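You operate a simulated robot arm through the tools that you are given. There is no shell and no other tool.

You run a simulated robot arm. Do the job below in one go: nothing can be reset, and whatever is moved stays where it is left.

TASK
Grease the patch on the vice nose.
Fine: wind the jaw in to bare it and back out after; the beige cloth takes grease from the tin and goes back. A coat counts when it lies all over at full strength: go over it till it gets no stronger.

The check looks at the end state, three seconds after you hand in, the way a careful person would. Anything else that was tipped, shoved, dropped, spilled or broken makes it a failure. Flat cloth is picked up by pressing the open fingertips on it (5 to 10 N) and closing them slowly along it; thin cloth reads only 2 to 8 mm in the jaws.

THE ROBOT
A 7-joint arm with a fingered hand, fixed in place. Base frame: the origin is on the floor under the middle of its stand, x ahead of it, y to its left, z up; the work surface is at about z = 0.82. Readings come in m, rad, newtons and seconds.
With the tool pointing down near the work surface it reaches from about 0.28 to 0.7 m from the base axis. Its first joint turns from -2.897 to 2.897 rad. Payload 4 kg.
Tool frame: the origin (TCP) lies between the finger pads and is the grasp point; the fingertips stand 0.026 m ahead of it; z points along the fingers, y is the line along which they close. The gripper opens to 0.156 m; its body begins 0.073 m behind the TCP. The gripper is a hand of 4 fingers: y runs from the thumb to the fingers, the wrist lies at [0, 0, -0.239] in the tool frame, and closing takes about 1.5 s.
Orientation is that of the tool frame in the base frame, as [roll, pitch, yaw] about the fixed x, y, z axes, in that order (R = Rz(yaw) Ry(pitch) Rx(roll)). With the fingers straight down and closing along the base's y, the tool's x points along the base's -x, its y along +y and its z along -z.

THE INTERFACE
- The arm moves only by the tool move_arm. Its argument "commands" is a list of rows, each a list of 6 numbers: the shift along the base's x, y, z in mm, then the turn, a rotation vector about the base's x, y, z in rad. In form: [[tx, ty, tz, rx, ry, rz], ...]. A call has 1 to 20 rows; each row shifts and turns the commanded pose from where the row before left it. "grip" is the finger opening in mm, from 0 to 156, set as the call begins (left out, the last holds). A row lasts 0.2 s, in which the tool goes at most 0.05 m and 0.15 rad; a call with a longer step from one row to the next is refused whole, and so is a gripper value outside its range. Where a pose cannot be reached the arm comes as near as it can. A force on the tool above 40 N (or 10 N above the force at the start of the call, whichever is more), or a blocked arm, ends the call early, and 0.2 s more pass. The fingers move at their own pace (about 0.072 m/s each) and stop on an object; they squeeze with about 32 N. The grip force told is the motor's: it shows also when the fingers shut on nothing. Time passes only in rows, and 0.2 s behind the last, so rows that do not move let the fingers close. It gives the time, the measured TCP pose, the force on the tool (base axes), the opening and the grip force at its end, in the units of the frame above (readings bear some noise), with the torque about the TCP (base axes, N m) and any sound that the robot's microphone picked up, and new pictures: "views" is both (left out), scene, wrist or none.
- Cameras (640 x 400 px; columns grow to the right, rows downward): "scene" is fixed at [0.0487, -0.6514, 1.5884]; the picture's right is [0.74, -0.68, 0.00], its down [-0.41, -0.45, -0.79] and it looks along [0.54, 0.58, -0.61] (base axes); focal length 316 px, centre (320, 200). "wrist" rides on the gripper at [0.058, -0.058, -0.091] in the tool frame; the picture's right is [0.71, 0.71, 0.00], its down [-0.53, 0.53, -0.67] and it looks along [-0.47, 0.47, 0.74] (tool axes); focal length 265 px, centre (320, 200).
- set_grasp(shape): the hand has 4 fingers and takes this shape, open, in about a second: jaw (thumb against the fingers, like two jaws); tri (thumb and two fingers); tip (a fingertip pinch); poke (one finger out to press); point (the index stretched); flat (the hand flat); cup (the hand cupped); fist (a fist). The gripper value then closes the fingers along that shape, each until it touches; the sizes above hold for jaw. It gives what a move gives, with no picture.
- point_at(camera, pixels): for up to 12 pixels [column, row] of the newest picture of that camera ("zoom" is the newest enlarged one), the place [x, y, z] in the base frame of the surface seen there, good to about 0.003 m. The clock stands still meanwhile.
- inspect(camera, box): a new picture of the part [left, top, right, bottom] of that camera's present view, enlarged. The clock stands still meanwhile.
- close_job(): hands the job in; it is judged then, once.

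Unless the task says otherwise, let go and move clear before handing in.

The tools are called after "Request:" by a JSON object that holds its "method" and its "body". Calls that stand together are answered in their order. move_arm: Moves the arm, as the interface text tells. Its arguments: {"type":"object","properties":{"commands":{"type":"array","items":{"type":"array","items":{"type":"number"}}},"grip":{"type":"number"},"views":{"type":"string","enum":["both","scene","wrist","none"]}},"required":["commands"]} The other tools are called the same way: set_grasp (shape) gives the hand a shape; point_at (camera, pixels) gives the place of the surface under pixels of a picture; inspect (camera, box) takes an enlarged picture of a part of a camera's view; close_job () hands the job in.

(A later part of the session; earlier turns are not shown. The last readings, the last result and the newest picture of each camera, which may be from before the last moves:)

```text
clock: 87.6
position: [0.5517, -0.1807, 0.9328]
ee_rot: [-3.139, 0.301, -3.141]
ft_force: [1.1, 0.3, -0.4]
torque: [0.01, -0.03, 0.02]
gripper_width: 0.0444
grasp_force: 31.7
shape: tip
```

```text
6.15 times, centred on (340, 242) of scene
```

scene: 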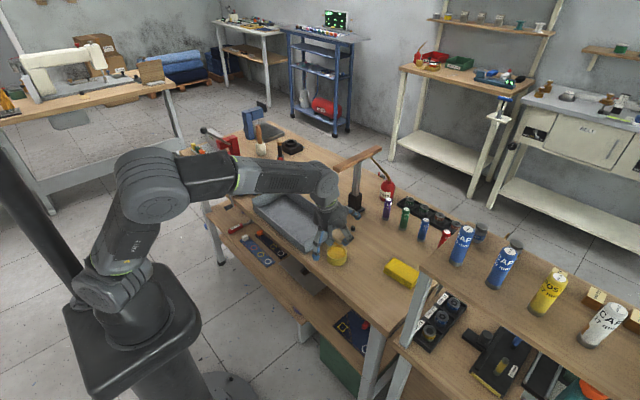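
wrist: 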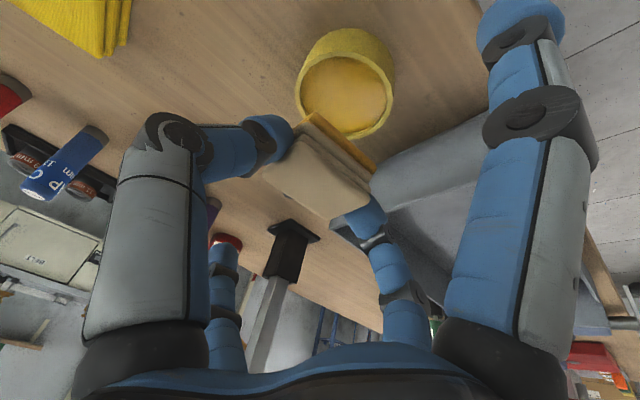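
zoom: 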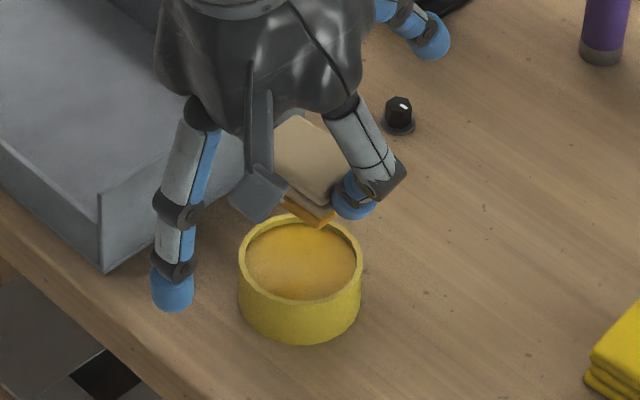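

The pad's bottom layer is evenly loaded with grease and the tin stands where it was. Now I'll carry it over to the vice, keeping x back to stay clear of the wooden beam.

Request:
{"method": "move_arm", "body": {"commands": [[-15, 5, 15, 0, 0, 0], [-20, 25, 15, 0, 0, 0], [-15, 40, 15, 0, 0, 0], [0, 40, 10, 0, 0, 0], [0, 45, 0, 0, 0, 0], [0, 45, 0, 0, 0, 0], [0, 45, 0, 0, 0, 0], [0, 45, 0, 0, 0, 0], [0, 45, 0, 0, 0, 0], [0, 45, 0, 0, 0, 0], [0, 45, 0, 0, 0, 0], [10, 40, 0, 0, 0, 0], [10, 20, 0, 0, 0, 0], [10, 15, 0, 0, 0, 0], [0, 0, 0, 0, 0, 0]]}}

Request:
{"method": "inspect", "body": {"camera": "scene", "box": [220, 120, 320, 210]}}

```text
clock: 90.8
position: [0.5302, 0.3201, 0.9881]
ee_rot: [-3.138, 0.299, 3.141]
ft_force: [-0.5, -0.5, -0.6]
torque: [0.01, -0.01, 0.01]
gripper_width: 0.0446
grasp_force: 32.2
shape: tip
```

scene: 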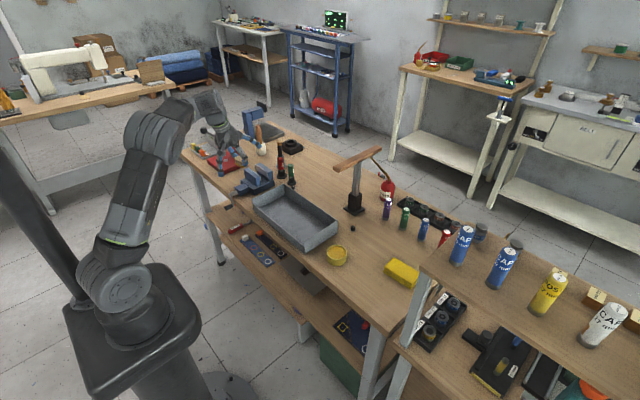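
wrist: 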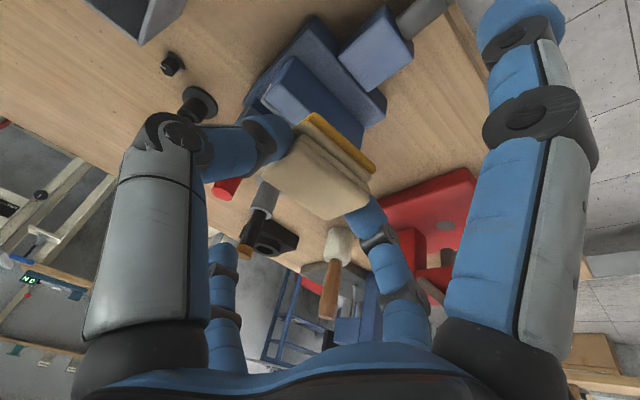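

```text
4.44 times, centred on (270, 165) of scene
```

zoom: 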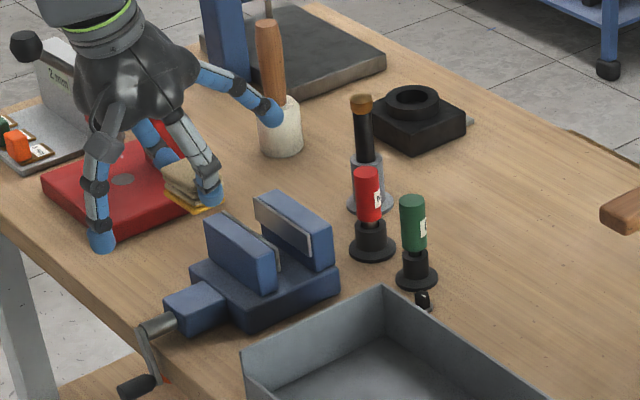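

Request:
{"method": "point_at", "body": {"camera": "zoom", "pixels": [[367, 175], [370, 250], [412, 205], [415, 280], [270, 30], [280, 120], [270, 115], [240, 240], [212, 222], [285, 265], [310, 205], [335, 250]]}}

Request:
{"method": "point_at", "body": {"camera": "wrist", "pixels": [[290, 65], [330, 90], [355, 120], [320, 60], [350, 85], [375, 95], [345, 50], [375, 40], [385, 60], [280, 80], [310, 95], [365, 75]]}}

Request:
{"method": "inspect", "body": {"camera": "wrist", "box": [240, 0, 440, 130]}}

```text
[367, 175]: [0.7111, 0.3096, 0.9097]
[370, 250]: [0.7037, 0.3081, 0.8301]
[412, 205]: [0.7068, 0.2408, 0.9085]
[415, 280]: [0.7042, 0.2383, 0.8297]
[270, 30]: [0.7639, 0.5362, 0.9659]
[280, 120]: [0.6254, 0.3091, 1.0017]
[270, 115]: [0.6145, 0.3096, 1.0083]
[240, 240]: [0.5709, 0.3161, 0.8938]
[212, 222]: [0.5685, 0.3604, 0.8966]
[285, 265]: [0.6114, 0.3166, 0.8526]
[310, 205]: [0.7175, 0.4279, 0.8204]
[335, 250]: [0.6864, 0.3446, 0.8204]
```

```text
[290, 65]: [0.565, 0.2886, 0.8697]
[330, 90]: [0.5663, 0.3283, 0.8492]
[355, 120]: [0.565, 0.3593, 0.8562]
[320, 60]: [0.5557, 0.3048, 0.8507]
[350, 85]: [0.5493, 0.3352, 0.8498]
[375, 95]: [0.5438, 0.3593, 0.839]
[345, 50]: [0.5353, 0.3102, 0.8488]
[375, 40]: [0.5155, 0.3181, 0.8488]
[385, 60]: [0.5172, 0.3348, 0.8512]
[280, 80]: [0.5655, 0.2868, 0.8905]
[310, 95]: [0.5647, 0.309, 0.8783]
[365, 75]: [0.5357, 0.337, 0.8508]
```

```text
3.08 times, centred on (340, 65) of wrist
```

zoom: 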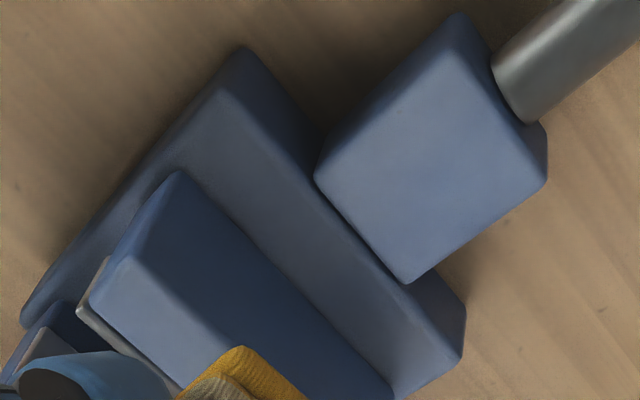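

The jaw face is at x=0.565 with the strip top at z≈0.850, but with this tilt the front side finger would hit the fixed jaw top (0.897) when pressing. I'll go back to the tin, rest the pad in it, and regrip it with more tilt.

Request:
{"method": "move_arm", "body": {"commands": [[-10, -15, 0, 0, 0, 0], [-10, -20, 0, 0, 0, 0], [-10, -40, 0, 0, 0, 0], [0, -45, 0, 0, 0, 0], [0, -45, 0, 0, 0, 0], [0, -45, 0, 0, 0, 0], [0, -45, 0, 0, 0, 0], [0, -45, 0, 0, 0, 0], [0, -45, 0, 0, 0, 0], [0, -45, 0, 0, 0, 0], [0, -40, -10, 0, 0, 0], [15, -40, -15, 0, 0, 0], [20, -25, -15, 0, 0, 0], [15, -5, -15, 0, 0, 0], [0, 0, 0, 0, 0, 0]], "views": "none"}}

Request:
{"method": "inspect", "body": {"camera": "scene", "box": [300, 210, 380, 275]}}

```text
clock: 94.0
position: [0.5477, -0.1792, 0.9324]
ee_rot: [-3.141, 0.3, -3.142]
ft_force: [-0.4, -0.5, -0.5]
torque: [-0.01, 0.03, 0.01]
gripper_width: 0.0445
grasp_force: 31.8
shape: tip
```

```text
6.15 times, centred on (340, 242) of scene
```

zoom: 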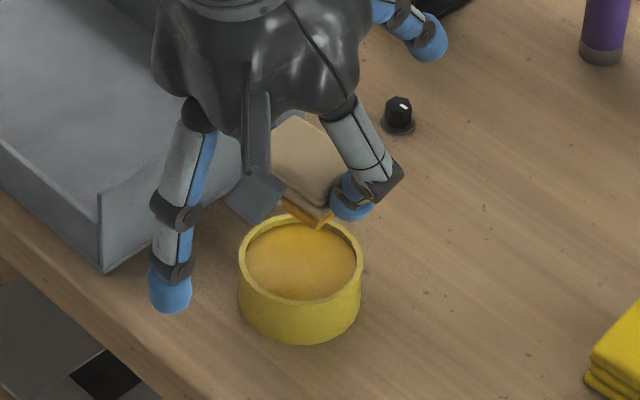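

The hand is back above the tin exactly as before. I'll lower the pad back into it to light contact.

Request:
{"method": "move_arm", "body": {"commands": [[0, 0, -15, 0, 0, 0], [0, 0, -15, 0, 0, 0], [0, 0, -10, 0, 0, 0], [0, 0, -5, 0, 0, 0], [0, 0, -3, 0, 0, 0], [0, 0, 0, 0, 0, 0]], "views": "none"}}

Request:
{"method": "move_arm", "body": {"commands": [[0, 0, -1, 0, 0, 0], [0, 0, 0, 0, 0, 0]], "views": "none"}}

Request:
{"method": "inspect", "body": {"camera": "scene", "box": [320, 230, 360, 265]}}

```text
clock: 95.4
position: [0.5506, -0.181, 0.8835]
ee_rot: [-3.139, 0.299, -3.141]
ft_force: [-0.5, -0.2, -0.6]
torque: [-0.02, 0.0, 0.02]
gripper_width: 0.0442
grasp_force: 32.2
shape: tip
```

```text
clock: 96.0
position: [0.55, -0.1806, 0.8822]
ee_rot: [-3.139, 0.299, 3.141]
ft_force: [-0.9, -0.1, -0.1]
torque: [-0.02, -0.01, -0.03]
gripper_width: 0.0445
grasp_force: 31.9
shape: tip
```

```text
11.43 times, centred on (340, 248) of scene
```

zoom: 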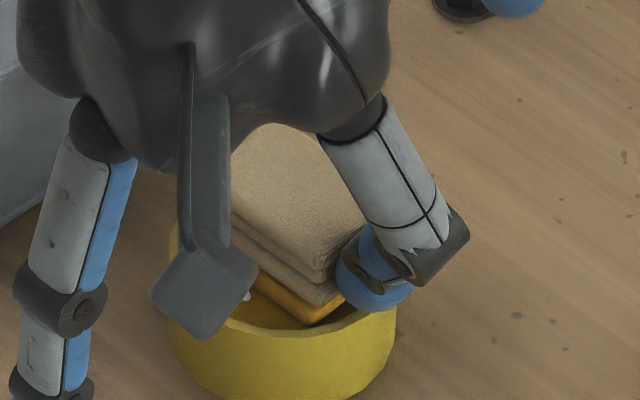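

Request:
{"method": "move_arm", "body": {"commands": [[0, 0, -0.7, 0, 0, 0], [0, 0, 0, 0, 0, 0]], "views": "none"}}

```text
clock: 96.6
position: [0.5512, -0.1801, 0.8825]
ee_rot: [-3.139, 0.301, -3.141]
ft_force: [0.4, 0.3, 3.4]
torque: [-0.06, -0.04, -0.01]
gripper_width: 0.0445
grasp_force: 32.2
shape: tip
```

Light contact (3.4 N). I'll open the pinch slightly, tilt the hand to 0.42 rad about the pad, and look before regripping.

Request:
{"method": "move_arm", "body": {"commands": [[0, 0, 0, 0, 0, 0], [0, 0, 0, 0, 0, 0], [-1, 0, 0.4, 0, -0.06, 0], [-1, 0, 0.4, 0, -0.06, 0], [0, 0, 0, 0, 0, 0]], "grip": 54}}

Request:
{"method": "inspect", "body": {"camera": "wrist", "box": [200, 60, 480, 260]}}

Request:
{"method": "inspect", "body": {"camera": "scene", "box": [310, 220, 370, 270]}}

```text
clock: 97.8
position: [0.5481, -0.1807, 0.8811]
ee_rot: [-3.139, 0.42, 3.14]
ft_force: [-0.3, -0.8, 0.2]
torque: [0.01, 0.01, -0.01]
gripper_width: 0.0537
grasp_force: 0.1
shape: tip
```

scene: 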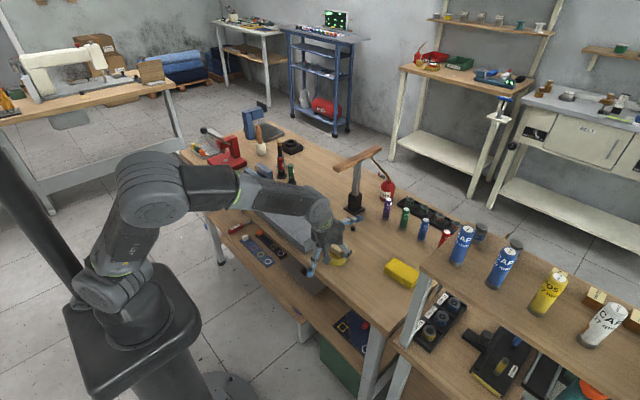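
wrist: 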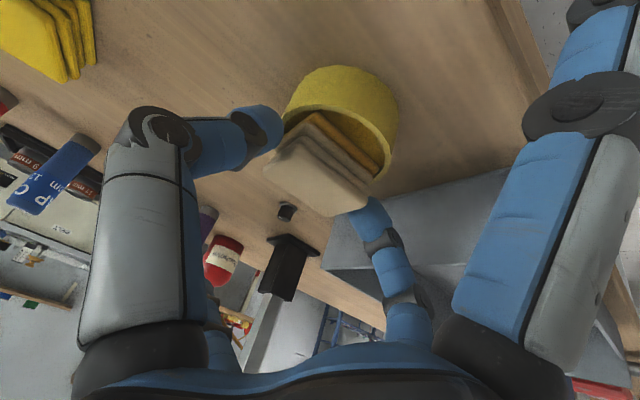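

```text
2.00 times, centred on (340, 160) of wrist
```

zoom: 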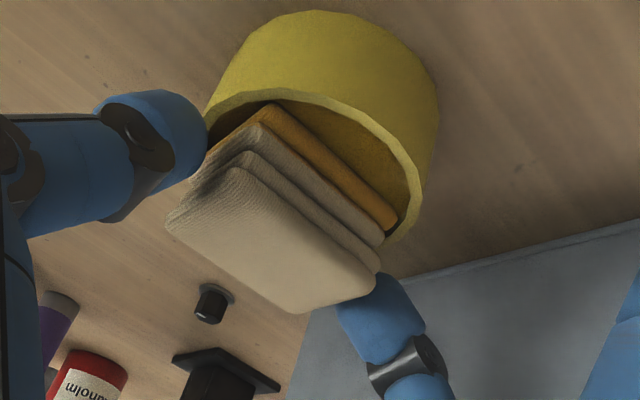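

```text
8.00 times, centred on (340, 245) of scene
```

zoom: 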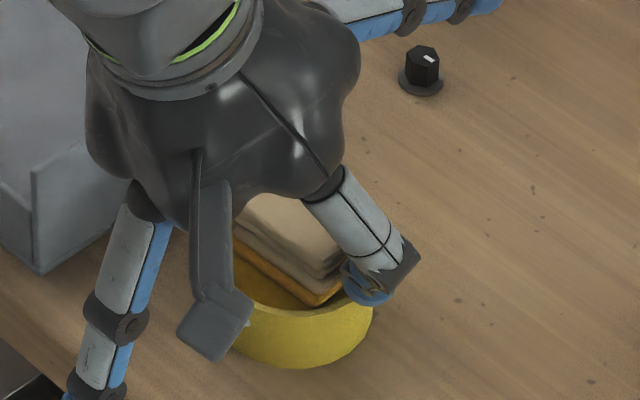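

The pad rests flat in the tin and the hand is tilted 0.42 with no contact. I'll raise 2 mm and close on the pad again.

Request:
{"method": "move_arm", "body": {"commands": [[0, 0, 2, 0, 0, 0], [0, 0, 0, 0, 0, 0]], "views": "none"}}

Request:
{"method": "move_arm", "body": {"commands": [[0, 0, 0, 0, 0, 0], [0, 0, 0, 0, 0, 0], [0, 0, 0, 0, 0, 0], [0, 0, 0, 0, 0, 0]], "grip": 38, "views": "none"}}

Request:
{"method": "move_arm", "body": {"commands": [[0, 0, 4, 0, 0, 0], [0, 0, 6, 0, 0, 0], [0, 0, 10, 0, 0, 0], [0, 0, 15, 0, 0, 0], [0, 0, 15, 0, 0, 0], [0, 0, 0, 0, 0, 0]]}}

Request:
{"method": "inspect", "body": {"camera": "wrist", "box": [200, 60, 480, 260]}}

Request:
{"method": "inspect", "body": {"camera": "scene", "box": [300, 210, 380, 275]}}

```text
clock: 98.4
position: [0.5482, -0.1811, 0.885]
ee_rot: [-3.139, 0.42, 3.141]
ft_force: [0.7, -0.1, -0.2]
torque: [-0.04, -0.02, -0.01]
gripper_width: 0.0537
grasp_force: 0.1
shape: tip
```

```text
clock: 99.4
position: [0.5489, -0.1809, 0.8846]
ee_rot: [-3.14, 0.419, -3.141]
ft_force: [-0.2, 0.7, 0.1]
torque: [0.01, 0.01, 0.01]
gripper_width: 0.0445
grasp_force: 31.9
shape: tip
```

```text
clock: 100.8
position: [0.5484, -0.1793, 0.9355]
ee_rot: [-3.138, 0.42, 3.141]
ft_force: [1.0, 0.1, -0.1]
torque: [0.01, -0.02, 0.03]
gripper_width: 0.0441
grasp_force: 32.0
shape: tip
```

scene: 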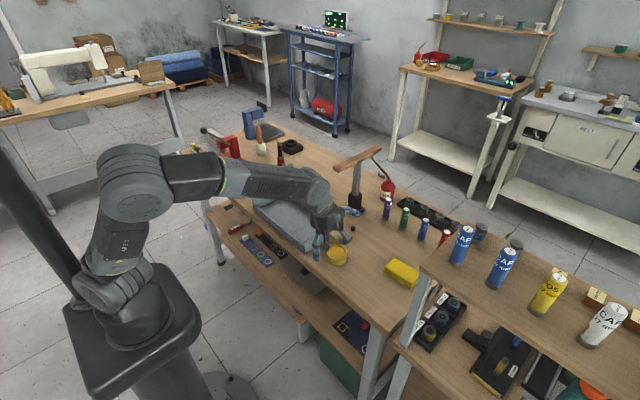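
wrist: 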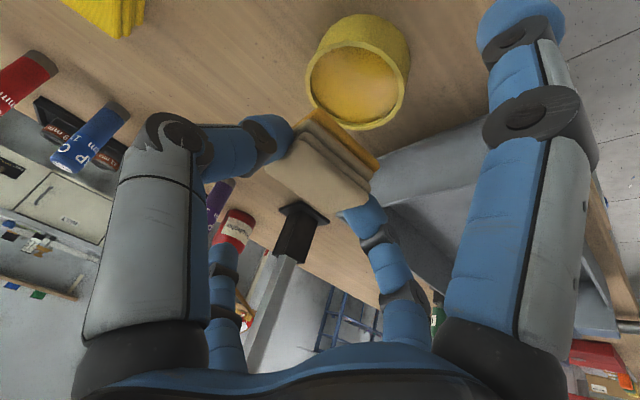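

```text
2.00 times, centred on (340, 160) of wrist
```

zoom: 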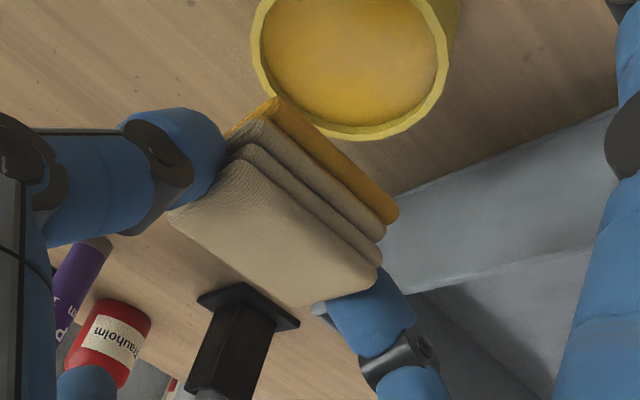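

```text
6.15 times, centred on (340, 242) of scene
```

zoom: 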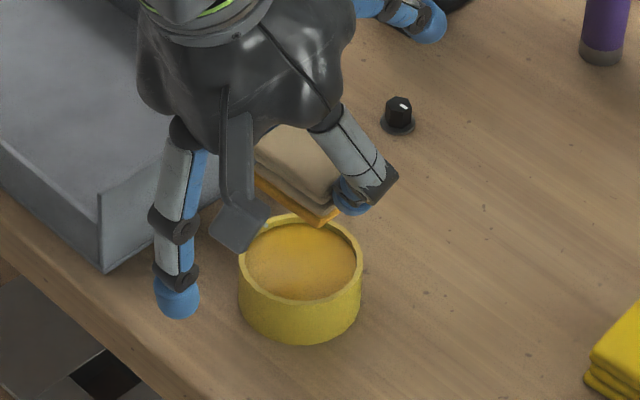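

The pad is regripped at 0.42 rad tilt, bottom layer loaded. I'll carry it to the vice again.

Request:
{"method": "move_arm", "body": {"commands": [[-15, 5, 15, 0, 0, 0], [-20, 25, 15, 0, 0, 0], [-15, 40, 15, 0, 0, 0], [0, 40, 10, 0, 0, 0], [0, 45, 0, 0, 0, 0], [0, 45, 0, 0, 0, 0], [0, 45, 0, 0, 0, 0], [0, 45, 0, 0, 0, 0], [0, 45, 0, 0, 0, 0], [0, 45, 0, 0, 0, 0], [0, 45, 0, 0, 0, 0], [10, 40, 0, 0, 0, 0], [10, 15, 0, 0, 0, 0], [0, 0, 0, 0, 0, 0]]}}

Request:
{"method": "inspect", "body": {"camera": "scene", "box": [220, 120, 320, 210]}}

Request:
{"method": "inspect", "body": {"camera": "wrist", "box": [220, 0, 460, 200]}}

```text
clock: 103.8
position: [0.5185, 0.3011, 0.9898]
ee_rot: [-3.138, 0.42, 3.141]
ft_force: [-0.1, 0.1, 0.4]
torque: [-0.02, -0.04, 0.01]
gripper_width: 0.0442
grasp_force: 32.1
shape: tip
```

scene: 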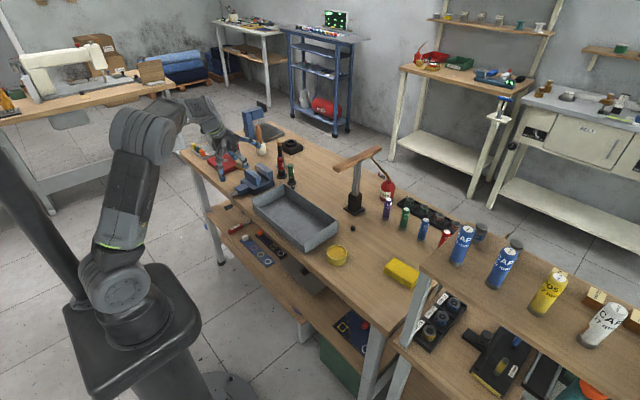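
wrist: 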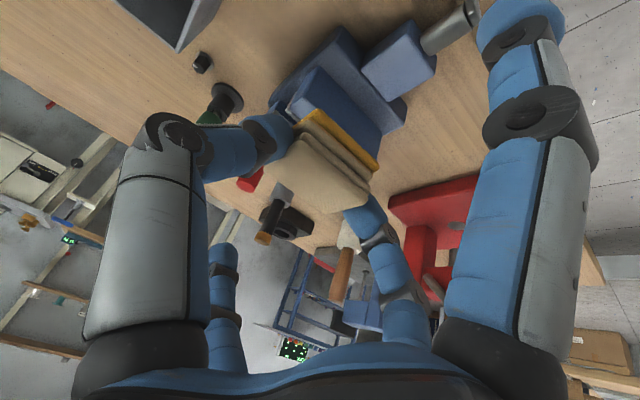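

```text
4.44 times, centred on (270, 165) of scene
```

zoom: 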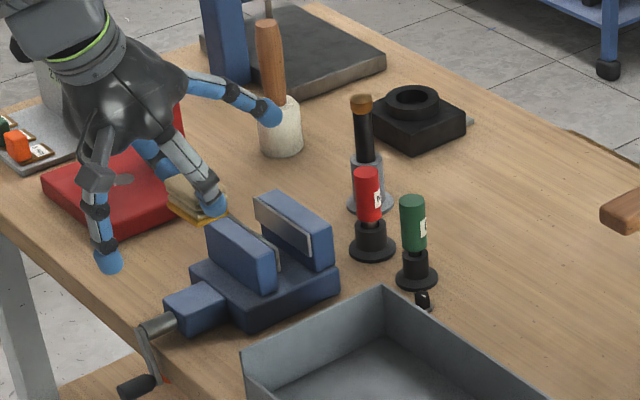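

```text
2.00 times, centred on (340, 100) of wrist
```

zoom: 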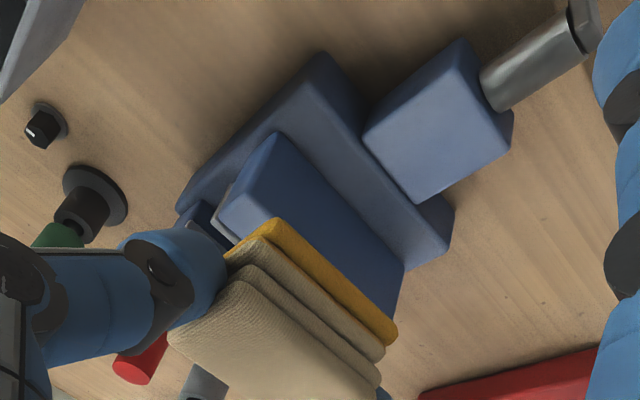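

The vice is below with everything clear. I'll come down with the pad's front edge about 6 mm short of the jaw face, right half first (y≈0.298).

Request:
{"method": "move_arm", "body": {"commands": [[8, -1.5, -15, 0, 0, 0], [8, -1.5, -15, 0, 0, 0], [0, 0, -20, 0, 0, 0], [0, 0, -20, 0, 0, 0], [0, 0, -15, 0, 0, 0], [0, 0, -7, 0, 0, 0], [0, 0, 0, 0, 0, 0]]}}

Request:
{"method": "inspect", "body": {"camera": "scene", "box": [220, 145, 300, 205]}}

Request:
{"method": "inspect", "body": {"camera": "wrist", "box": [220, 0, 460, 200]}}

```text
clock: 105.4
position: [0.5362, 0.2964, 0.8994]
ee_rot: [-3.137, 0.419, -3.141]
ft_force: [0.6, 0.2, -0.1]
torque: [0.03, 0.02, 0.01]
gripper_width: 0.0438
grasp_force: 31.7
shape: tip
```

scene: 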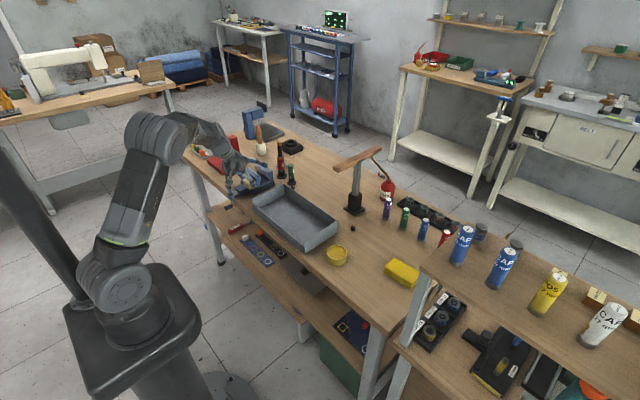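
wrist: 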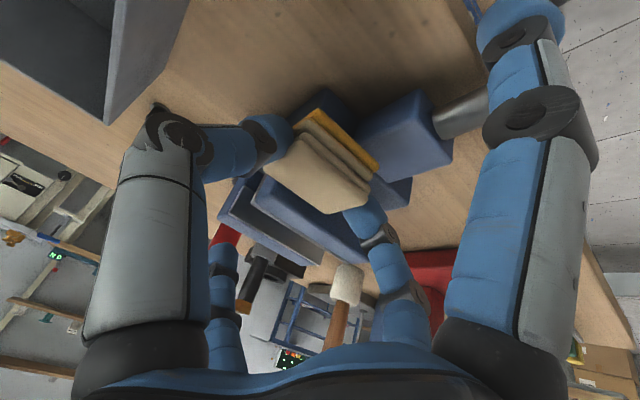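

```text
6.67 times, centred on (260, 175) of scene
```

zoom: 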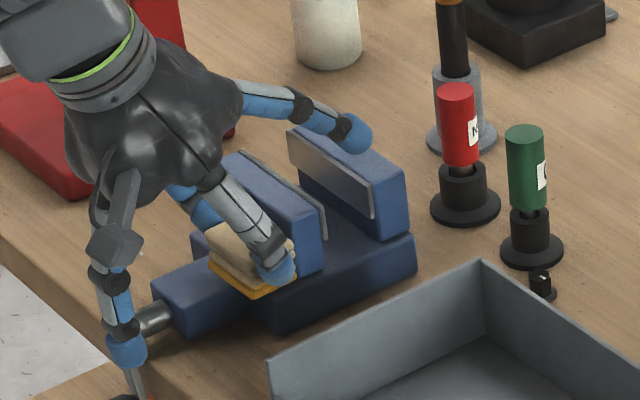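

```text
2.00 times, centred on (340, 100) of wrist
```

zoom: 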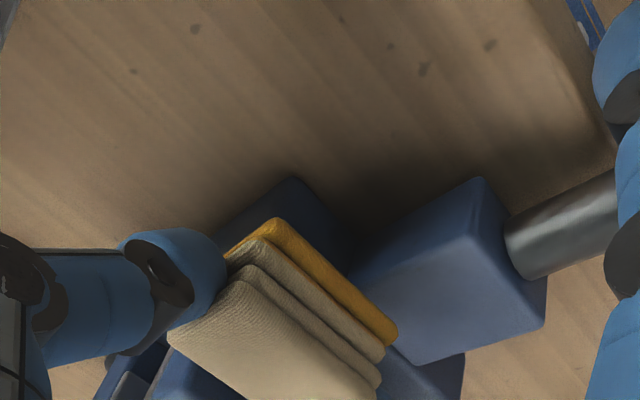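

The pad is just above the strip, in front of the jaw. I'll lower in small steps until it touches.

Request:
{"method": "move_arm", "body": {"commands": [[0, 0, -4, 0, 0, 0], [0, 0, -2, 0, 0, 0], [0, 0, 0, 0, 0, 0]], "views": "none"}}

Request:
{"method": "move_arm", "body": {"commands": [[0, 0, -2, 0, 0, 0], [0, 0, 0, 0, 0, 0]], "views": "none"}}

Request:
{"method": "move_arm", "body": {"commands": [[0, 0, -1.5, 0, 0, 0], [0, 0, 0, 0, 0, 0]], "views": "none"}}

```text
clock: 106.2
position: [0.533, 0.2962, 0.8926]
ee_rot: [-3.14, 0.42, -3.141]
ft_force: [0.2, -0.8, -1.1]
torque: [0.02, 0.01, -0.01]
gripper_width: 0.0439
grasp_force: 32.3
shape: tip
```

```text
clock: 106.8
position: [0.5357, 0.298, 0.8908]
ee_rot: [-3.137, 0.419, -3.141]
ft_force: [0.2, -0.3, -0.6]
torque: [0.01, 0.04, 0.0]
gripper_width: 0.0444
grasp_force: 32.2
shape: tip
```

```text
clock: 107.4
position: [0.5351, 0.2964, 0.8893]
ee_rot: [-3.139, 0.419, 3.141]
ft_force: [-0.7, 0.0, -0.7]
torque: [0.02, -0.02, -0.01]
gripper_width: 0.044
grasp_force: 31.9
shape: tip
```

Request:
{"method": "move_arm", "body": {"commands": [[0, 0, -1.2, 0, 0, 0], [0, 0, 0, 0, 0, 0]], "views": "none"}}

Request:
{"method": "move_arm", "body": {"commands": [[0, 0, -1, 0, 0, 0], [0, 0, 0, 0, 0, 0]], "views": "none"}}

Request:
{"method": "inspect", "body": {"camera": "scene", "box": [220, 160, 280, 205]}}

Request:
{"method": "inspect", "body": {"camera": "wrist", "box": [220, 0, 460, 200]}}

```text
clock: 108.0
position: [0.534, 0.2975, 0.8886]
ee_rot: [-3.139, 0.421, -3.141]
ft_force: [-1.0, -0.4, 3.4]
torque: [-0.06, 0.0, 0.0]
gripper_width: 0.0442
grasp_force: 32.2
shape: tip
```

```text
clock: 108.6
position: [0.5347, 0.2977, 0.8879]
ee_rot: [-3.14, 0.42, 3.141]
ft_force: [-3.6, -2.2, 11.9]
torque: [-0.12, -0.02, -0.03]
gripper_width: 0.0446
grasp_force: 32.4
shape: tip
```

```text
8.89 times, centred on (250, 182) of scene
```

zoom: 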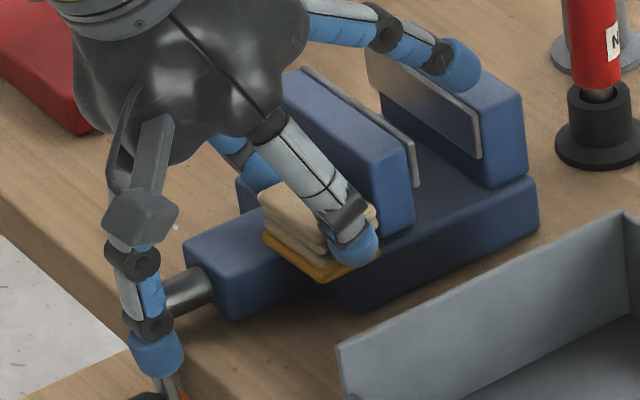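

```text
2.00 times, centred on (340, 100) of wrist
```

zoom: 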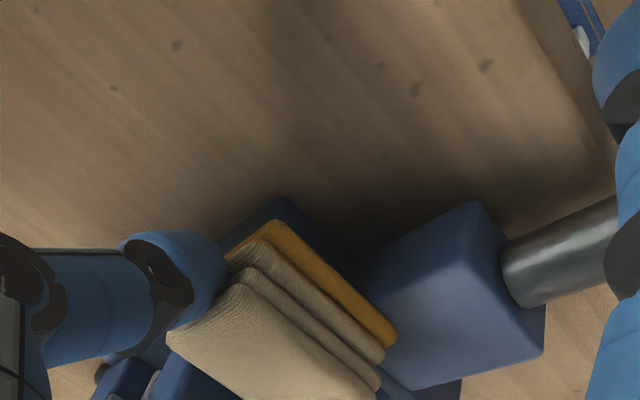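

Contact with about 12 N on the strip. I'll ease 0.4 mm and make gentle strokes along y, moving up close to the jaw face, staying clear of the crank hub.

Request:
{"method": "move_arm", "body": {"commands": [[0, -3, 0.4, 0, 0, 0], [0, -4, 0, 0, 0, 0], [0, -4, 0, 0, 0, 0], [0, -4, 0, 0, 0, 0], [1, 4, 0, 0, 0, 0], [1, 4, 0, 0, 0, 0], [0, 4, 0, 0, 0, 0], [0, 4, 0, 0, 0, 0], [0, 4, 0, 0, 0, 0], [0, 0, 0, 0, 0, 0]], "views": "none"}}

Request:
{"method": "inspect", "body": {"camera": "scene", "box": [220, 160, 280, 205]}}

Request:
{"method": "inspect", "body": {"camera": "wrist", "box": [220, 0, 460, 200]}}

```text
clock: 110.8
position: [0.5357, 0.3008, 0.8872]
ee_rot: [-3.139, 0.421, 3.141]
ft_force: [1.7, -1.8, 9.9]
torque: [-0.27, -0.04, 0.0]
gripper_width: 0.0444
grasp_force: 31.9
shape: tip
```

```text
8.89 times, centred on (250, 182) of scene
```

zoom: 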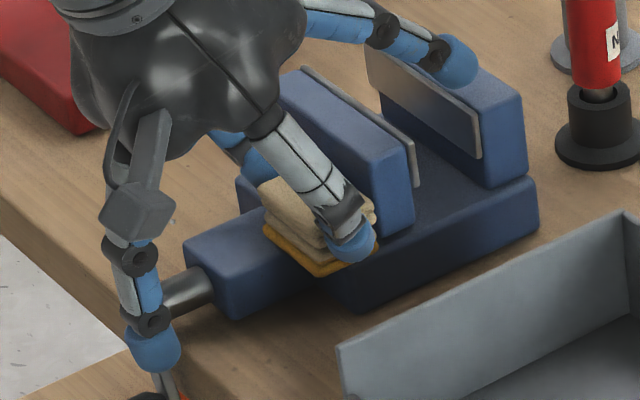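

```text
2.00 times, centred on (340, 100) of wrist
```

zoom: 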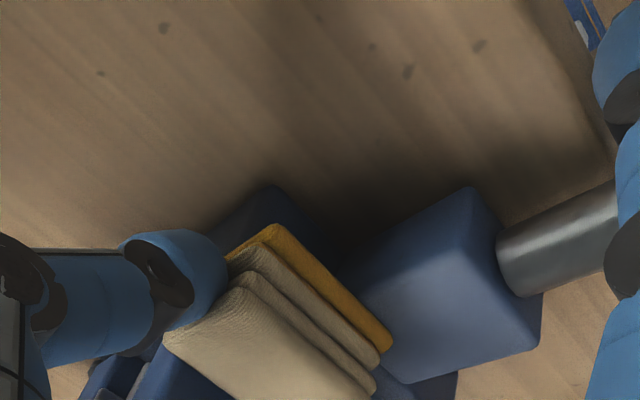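

Strokes done under about 10 N. I'll lift and look at the strip to see where the coat took.

Request:
{"method": "move_arm", "body": {"commands": [[-1, 0, 4, 0, 0, 0], [-2, 0, 10, 0, 0, 0], [-5, 0, 15, 0, 0, 0], [-10, 0, 20, 0, 0, 0], [-15, -10, 25, 0, 0, 0], [-10, -10, 15, 0, 0, 0], [0, 0, 0, 0, 0, 0]], "views": "none"}}

Request:
{"method": "inspect", "body": {"camera": "wrist", "box": [220, 0, 460, 200]}}

Request:
{"method": "inspect", "body": {"camera": "scene", "box": [235, 160, 285, 200]}}

```text
clock: 112.4
position: [0.4931, 0.2817, 0.9758]
ee_rot: [-3.14, 0.419, 3.141]
ft_force: [0.2, -0.5, -1.1]
torque: [-0.01, 0.0, 0.0]
gripper_width: 0.0443
grasp_force: 32.2
shape: tip
```

```text
2.00 times, centred on (340, 100) of wrist
```

zoom: 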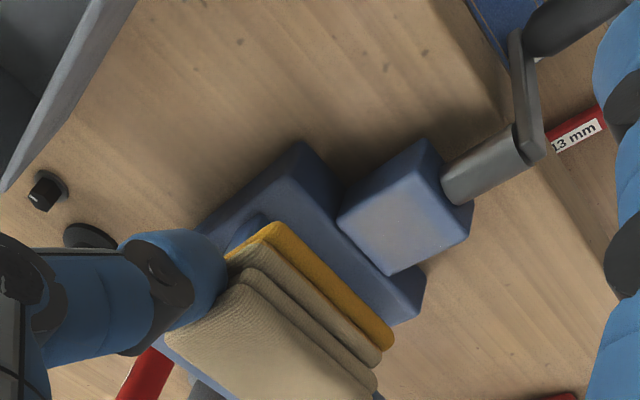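

```text
10.00 times, centred on (260, 180) of scene
```

zoom: 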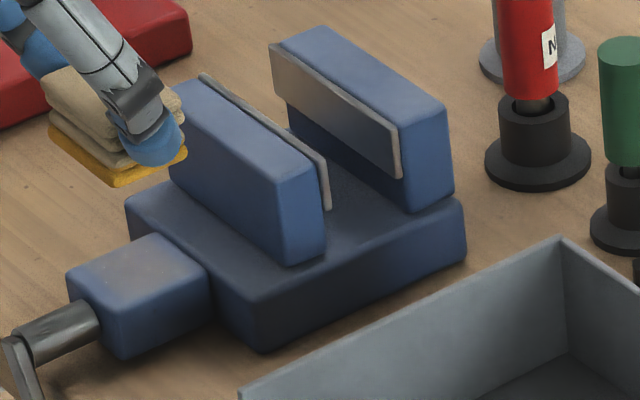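

The coat took on the nose block's top, a lighter area in the wrist zoom near (405,215), and not on the strip. So the patch is on top of the nose block; I'll zoom in there.

Request:
{"method": "inspect", "body": {"camera": "wrist", "box": [370, 60, 470, 150]}}

Request:
{"method": "point_at", "body": {"camera": "zoom", "pixels": [[100, 260], [180, 170], [280, 80], [420, 190], [330, 280], [200, 340], [130, 310], [250, 220], [350, 180], [280, 160], [200, 240], [300, 250]]}}

Request:
{"method": "inspect", "body": {"camera": "scene", "box": [238, 178, 262, 198]}}

```text
4.44 times, centred on (420, 105) of wrist
```

zoom: 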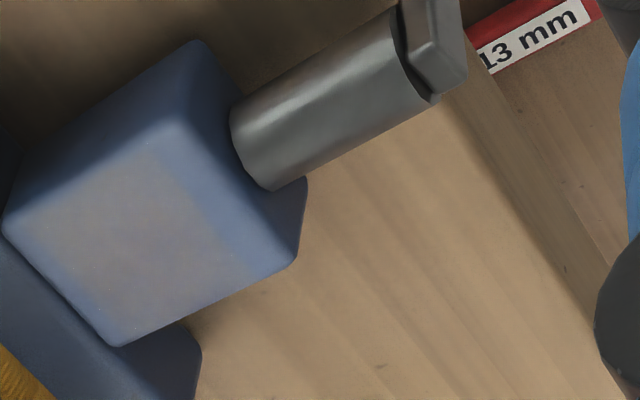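

```text
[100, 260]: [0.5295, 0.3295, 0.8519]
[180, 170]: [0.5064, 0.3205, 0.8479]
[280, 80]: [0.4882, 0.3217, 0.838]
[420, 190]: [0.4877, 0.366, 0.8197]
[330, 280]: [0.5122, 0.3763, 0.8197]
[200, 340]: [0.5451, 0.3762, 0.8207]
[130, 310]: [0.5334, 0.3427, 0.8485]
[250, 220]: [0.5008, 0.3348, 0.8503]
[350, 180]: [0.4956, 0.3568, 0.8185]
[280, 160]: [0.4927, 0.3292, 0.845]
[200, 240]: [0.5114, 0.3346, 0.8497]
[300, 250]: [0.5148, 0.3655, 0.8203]
```

```text
16.00 times, centred on (250, 188) of scene
```

zoom: 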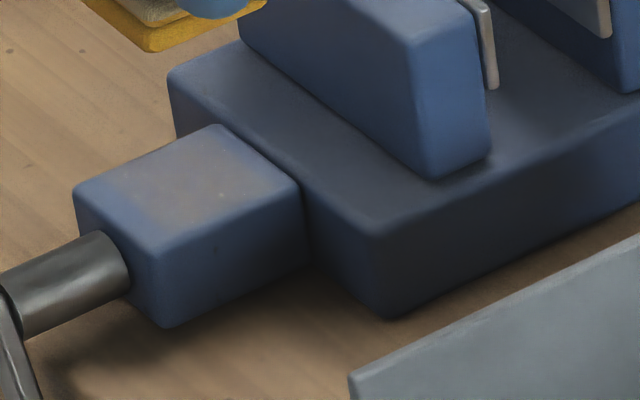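

A faint coat shows on the nose top, from about x=0.506 to 0.537 and y=0.31 to 0.34, so that is the patch. I'll bring the pad centrally over the nose block (TCP about (0.515, 0.325)), where the fingers are clear of crank and jaws.

Request:
{"method": "move_arm", "body": {"commands": [[10, 15, 0, 0, 0, 0], [10, 15, -10, 0, 0, 0], [3, 13, -15, 0, 0, 0], [0, 0, -20, 0, 0, 0], [0, 0, -20, 0, 0, 0], [0, 0, -10, 0, 0, 0], [0, 0, 0, 0, 0, 0]], "views": "none"}}

Request:
{"method": "inspect", "body": {"camera": "scene", "box": [220, 155, 280, 205]}}

Request:
{"method": "inspect", "body": {"camera": "wrist", "box": [220, 0, 460, 200]}}

```text
clock: 114.0
position: [0.5185, 0.3244, 0.9021]
ee_rot: [-3.14, 0.42, -3.14]
ft_force: [-0.2, -0.7, -0.6]
torque: [-0.02, 0.0, 0.02]
gripper_width: 0.0443
grasp_force: 32.2
shape: tip
```

```text
8.00 times, centred on (250, 180) of scene
```

zoom: 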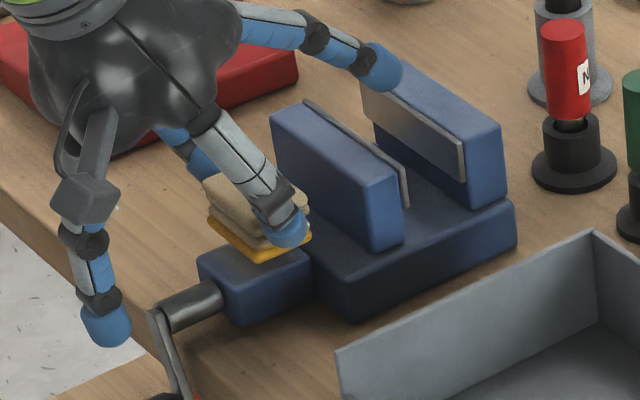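

```text
2.00 times, centred on (340, 100) of wrist
```

zoom: 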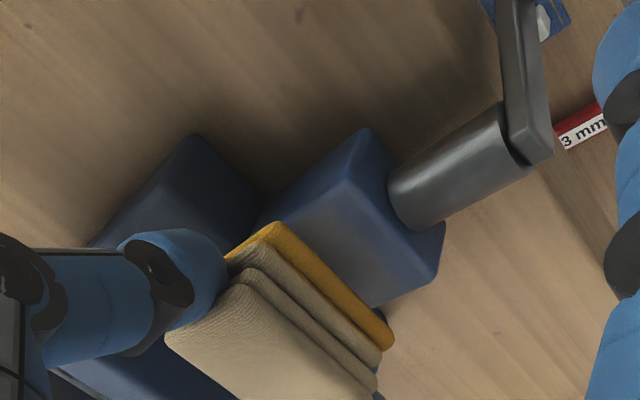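

The pad is right over the nose block. I'll shift 3 mm back and lower to contact.

Request:
{"method": "move_arm", "body": {"commands": [[-3, 0, -5, 0, 0, 0], [0, 0, -4, 0, 0, 0], [0, 0, -1.5, 0, 0, 0], [0, 0, 0, 0, 0, 0]], "views": "none"}}

Request:
{"method": "move_arm", "body": {"commands": [[0, 0, -1.5, 0, 0, 0], [0, 0, 0, 0, 0, 0]], "views": "none"}}

Request:
{"method": "move_arm", "body": {"commands": [[0, 0, -1.2, 0, 0, 0], [0, 0, 0, 0, 0, 0]], "views": "none"}}

```text
clock: 115.0
position: [0.5137, 0.3245, 0.8895]
ee_rot: [-3.137, 0.418, 3.14]
ft_force: [0.6, 0.0, 0.2]
torque: [0.0, -0.01, 0.02]
gripper_width: 0.0447
grasp_force: 32.2
shape: tip
```

```text
clock: 115.6
position: [0.5139, 0.3244, 0.8889]
ee_rot: [-3.139, 0.418, 3.142]
ft_force: [-0.1, 0.8, -0.6]
torque: [-0.03, -0.05, 0.01]
gripper_width: 0.0446
grasp_force: 31.9
shape: tip
```

```text
clock: 116.2
position: [0.5139, 0.3251, 0.8874]
ee_rot: [-3.141, 0.418, 3.141]
ft_force: [-0.8, 0.3, 0.6]
torque: [-0.02, 0.03, 0.01]
gripper_width: 0.0445
grasp_force: 32.2
shape: tip
```

Request:
{"method": "move_arm", "body": {"commands": [[0, 0, -1, 0, 0, 0], [0, 0, 0, 0, 0, 0]], "views": "none"}}

Request:
{"method": "inspect", "body": {"camera": "scene", "box": [225, 165, 275, 205]}}

```text
clock: 116.8
position: [0.515, 0.3235, 0.8871]
ee_rot: [-3.141, 0.42, -3.141]
ft_force: [-0.2, -0.2, 5.0]
torque: [-0.08, -0.05, 0.0]
gripper_width: 0.0446
grasp_force: 32.0
shape: tip
```

```text
10.00 times, centred on (250, 185) of scene
```

zoom: 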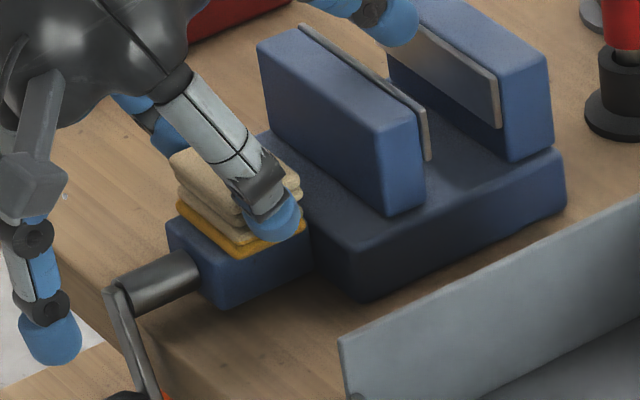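

Light contact (5 N) with the pad covering the nose top. I'll press a bit more and rub back and forth in y and x.

Request:
{"method": "move_arm", "body": {"commands": [[0, 0, -0.5, 0, 0, 0], [0, 4, 0, 0, 0, 0], [0, 4, 0, 0, 0, 0], [0, -4, 0, 0, 0, 0], [0, -4, 0, 0, 0, 0], [0, -4, 0, 0, 0, 0], [0, -4, 0, 0, 0, 0], [0, 4, 0, 0, 0, 0], [0, 4, 0, 0, 0, 0], [-3, 0, 0, 0, 0, 0], [-3, 0, 0, 0, 0, 0], [3, 0, 0, 0, 0, 0], [3, 0, 0, 0, 0, 0], [3, 0, 0, 0, 0, 0], [3, 0, 0, 0, 0, 0], [-3, 0, 0, 0, 0, 0], [-3, 0, 0, 0, 0, 0], [0, 0, 0, 0, 0, 0]], "views": "none"}}

Request:
{"method": "move_arm", "body": {"commands": [[0, 4, 0, 0, 0, 0], [0, 4, 0, 0, 0, 0], [-3, 0, 0, 0, 0, 0], [0, -4, 0, 0, 0, 0], [0, -4, 0, 0, 0, 0], [0, -4, 0, 0, 0, 0], [0, -4, 0, 0, 0, 0], [3, 0, 0, 0, 0, 0], [3, 0, 0, 0, 0, 0], [0, 4, 0, 0, 0, 0], [0, 4, 0, 0, 0, 0], [0, 4, 0, 0, 0, 0], [0, 4, 0, 0, 0, 0], [-3, -4, 0, 0, 0, 0], [0, -4, 0, 0, 0, 0], [0, 0, 0, 0, 0, 0]], "views": "none"}}

Request:
{"method": "inspect", "body": {"camera": "scene", "box": [225, 165, 275, 205]}}

```text
clock: 120.6
position: [0.5132, 0.3237, 0.8868]
ee_rot: [-3.137, 0.421, 3.141]
ft_force: [3.5, -1.4, 7.4]
torque: [-0.14, -0.13, 0.05]
gripper_width: 0.0448
grasp_force: 31.4
shape: tip
```

```text
clock: 124.0
position: [0.5128, 0.3231, 0.8869]
ee_rot: [-3.14, 0.418, -3.14]
ft_force: [-0.6, -0.1, -0.4]
torque: [-0.01, -0.01, -0.02]
gripper_width: 0.0447
grasp_force: 31.9
shape: tip
```

```text
10.00 times, centred on (250, 185) of scene
```

zoom: 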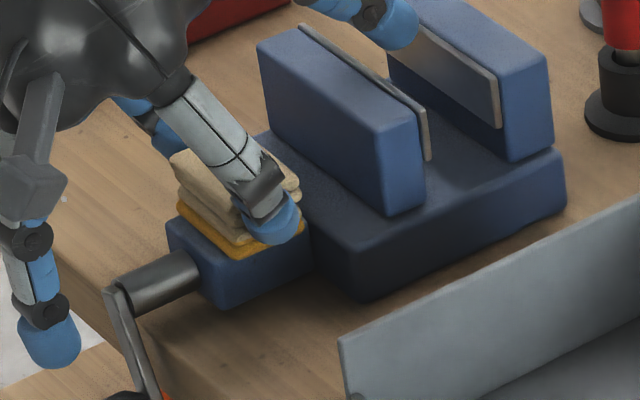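

Rubbing done, with the force having dropped to zero at the end. I'll lift and look at the patch and the pad.

Request:
{"method": "move_arm", "body": {"commands": [[0, 0, 8, 0, 0, 0], [-3, 0, 15, 0, 0, 0], [-10, -10, 20, 0, 0, 0], [-12, -20, 25, 0, 0, 0], [0, -15, 20, 0, 0, 0], [0, 0, 0, 0, 0, 0]], "views": "none"}}

Request:
{"method": "inspect", "body": {"camera": "scene", "box": [238, 178, 262, 198]}}

Request:
{"method": "inspect", "body": {"camera": "wrist", "box": [220, 0, 460, 200]}}

```text
clock: 125.4
position: [0.4885, 0.279, 0.9741]
ee_rot: [-3.141, 0.42, 3.141]
ft_force: [0.0, -0.6, -0.9]
torque: [-0.02, -0.02, 0.0]
gripper_width: 0.0448
grasp_force: 32.2
shape: tip
```

```text
16.00 times, centred on (250, 188) of scene
```

zoom: 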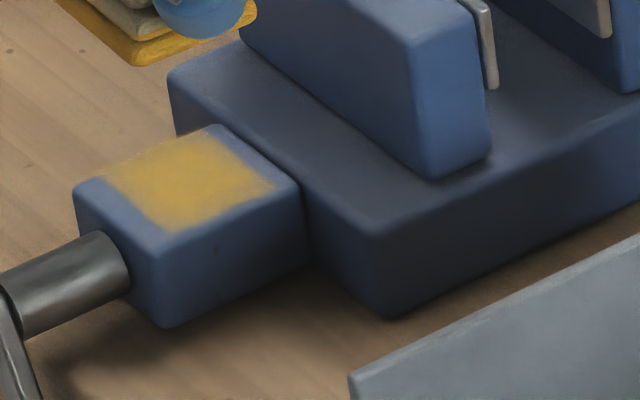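

```text
2.00 times, centred on (340, 100) of wrist
```

zoom: 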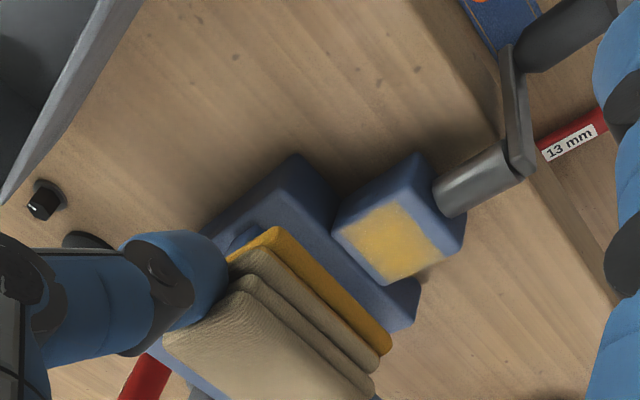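

The patch now shows as a clear yellow rectangle on the nose top, though still uneven at the edges. I'll look closer and measure it.

Request:
{"method": "inspect", "body": {"camera": "wrist", "box": [375, 65, 465, 150]}}

Request:
{"method": "point_at", "body": {"camera": "zoom", "pixels": [[160, 205], [255, 200], [290, 275], [195, 340], [90, 265], [130, 225], [220, 270], [310, 290], [210, 350], [60, 255], [230, 170], [100, 285]]}}

```text
4.71 times, centred on (420, 108) of wrist
```

zoom: 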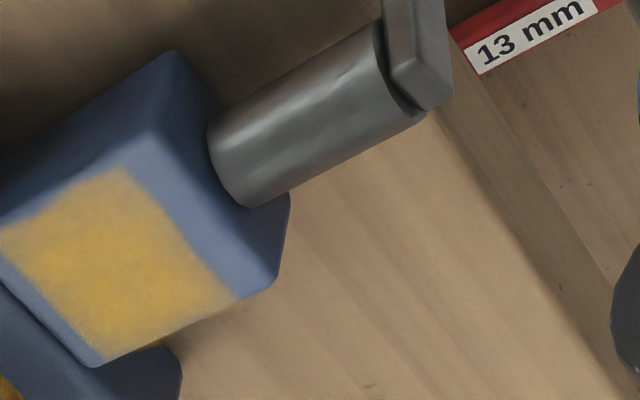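

```text
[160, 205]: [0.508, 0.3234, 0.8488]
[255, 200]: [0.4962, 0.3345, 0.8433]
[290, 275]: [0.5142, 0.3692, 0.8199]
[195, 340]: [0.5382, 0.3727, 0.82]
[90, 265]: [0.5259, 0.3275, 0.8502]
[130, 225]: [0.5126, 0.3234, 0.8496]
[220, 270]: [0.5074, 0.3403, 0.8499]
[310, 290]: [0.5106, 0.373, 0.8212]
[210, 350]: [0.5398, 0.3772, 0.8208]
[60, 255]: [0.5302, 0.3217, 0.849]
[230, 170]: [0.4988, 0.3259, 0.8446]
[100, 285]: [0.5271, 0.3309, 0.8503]
```

The coat covers about x 0.507–0.536 and y 0.312–0.342, slightly paler towards the left edge. I'll go over it again, centred a little further left, pressing until contact.

Request:
{"method": "move_arm", "body": {"commands": [[0, 15, -15, 0, 0, 0], [12, 20, -20, 0, 0, 0], [12, 12, -20, 0, 0, 0], [2, 1, -18, 0, 0, 0], [0, 0, -12, 0, 0, 0], [0, 0, 0, 0, 0, 0]], "views": "none"}}

Request:
{"method": "move_arm", "body": {"commands": [[0, 0, -2, 0, 0, 0], [0, 0, 0, 0, 0, 0]], "views": "none"}}

Request:
{"method": "move_arm", "body": {"commands": [[0, 0, -1, 0, 0, 0], [0, 0, 0, 0, 0, 0]], "views": "none"}}

```text
clock: 126.8
position: [0.5162, 0.3279, 0.8889]
ee_rot: [-3.14, 0.418, 3.141]
ft_force: [0.2, 0.8, -0.2]
torque: [0.0, 0.01, 0.02]
gripper_width: 0.0447
grasp_force: 32.1
shape: tip
```

```text
clock: 127.4
position: [0.5152, 0.3273, 0.8871]
ee_rot: [-3.141, 0.42, -3.141]
ft_force: [-0.8, -0.6, -1.3]
torque: [0.01, -0.02, 0.02]
gripper_width: 0.0449
grasp_force: 32.0
shape: tip
```

```text
clock: 128.0
position: [0.5147, 0.3267, 0.8848]
ee_rot: [-3.14, 0.418, 3.141]
ft_force: [-0.3, -0.8, 0.2]
torque: [-0.03, 0.03, 0.03]
gripper_width: 0.0449
grasp_force: 31.6
shape: tip
```

Request:
{"method": "move_arm", "body": {"commands": [[0, 0, -1, 0, 0, 0], [0, 0, 0, 0, 0, 0]], "views": "none"}}

Request:
{"method": "move_arm", "body": {"commands": [[0, 0, -1, 0, 0, 0], [0, 0, 0, 0, 0, 0]], "views": "none"}}

Request:
{"method": "inspect", "body": {"camera": "scene", "box": [225, 165, 275, 205]}}

Request:
{"method": "inspect", "body": {"camera": "wrist", "box": [220, 0, 460, 200]}}

```text
clock: 128.6
position: [0.5152, 0.3276, 0.886]
ee_rot: [-3.14, 0.421, 3.141]
ft_force: [0.1, -0.7, 6.1]
torque: [-0.06, -0.03, -0.01]
gripper_width: 0.045
grasp_force: 32.0
shape: tip
```

```text
clock: 129.2
position: [0.5152, 0.3279, 0.8856]
ee_rot: [-3.14, 0.421, -3.14]
ft_force: [-2.4, -1.9, 13.5]
torque: [-0.13, -0.13, 0.0]
gripper_width: 0.0449
grasp_force: 32.1
shape: tip
```

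```text
10.00 times, centred on (250, 185) of scene
```

zoom: 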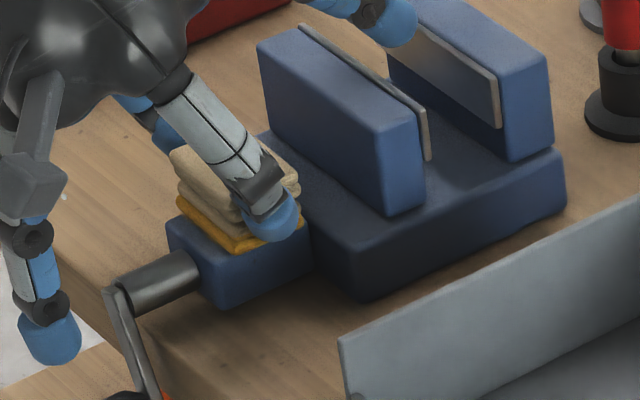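

```text
2.00 times, centred on (340, 100) of wrist
```

zoom: 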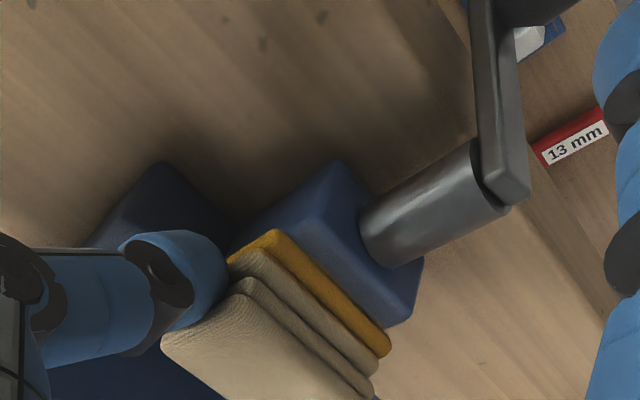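

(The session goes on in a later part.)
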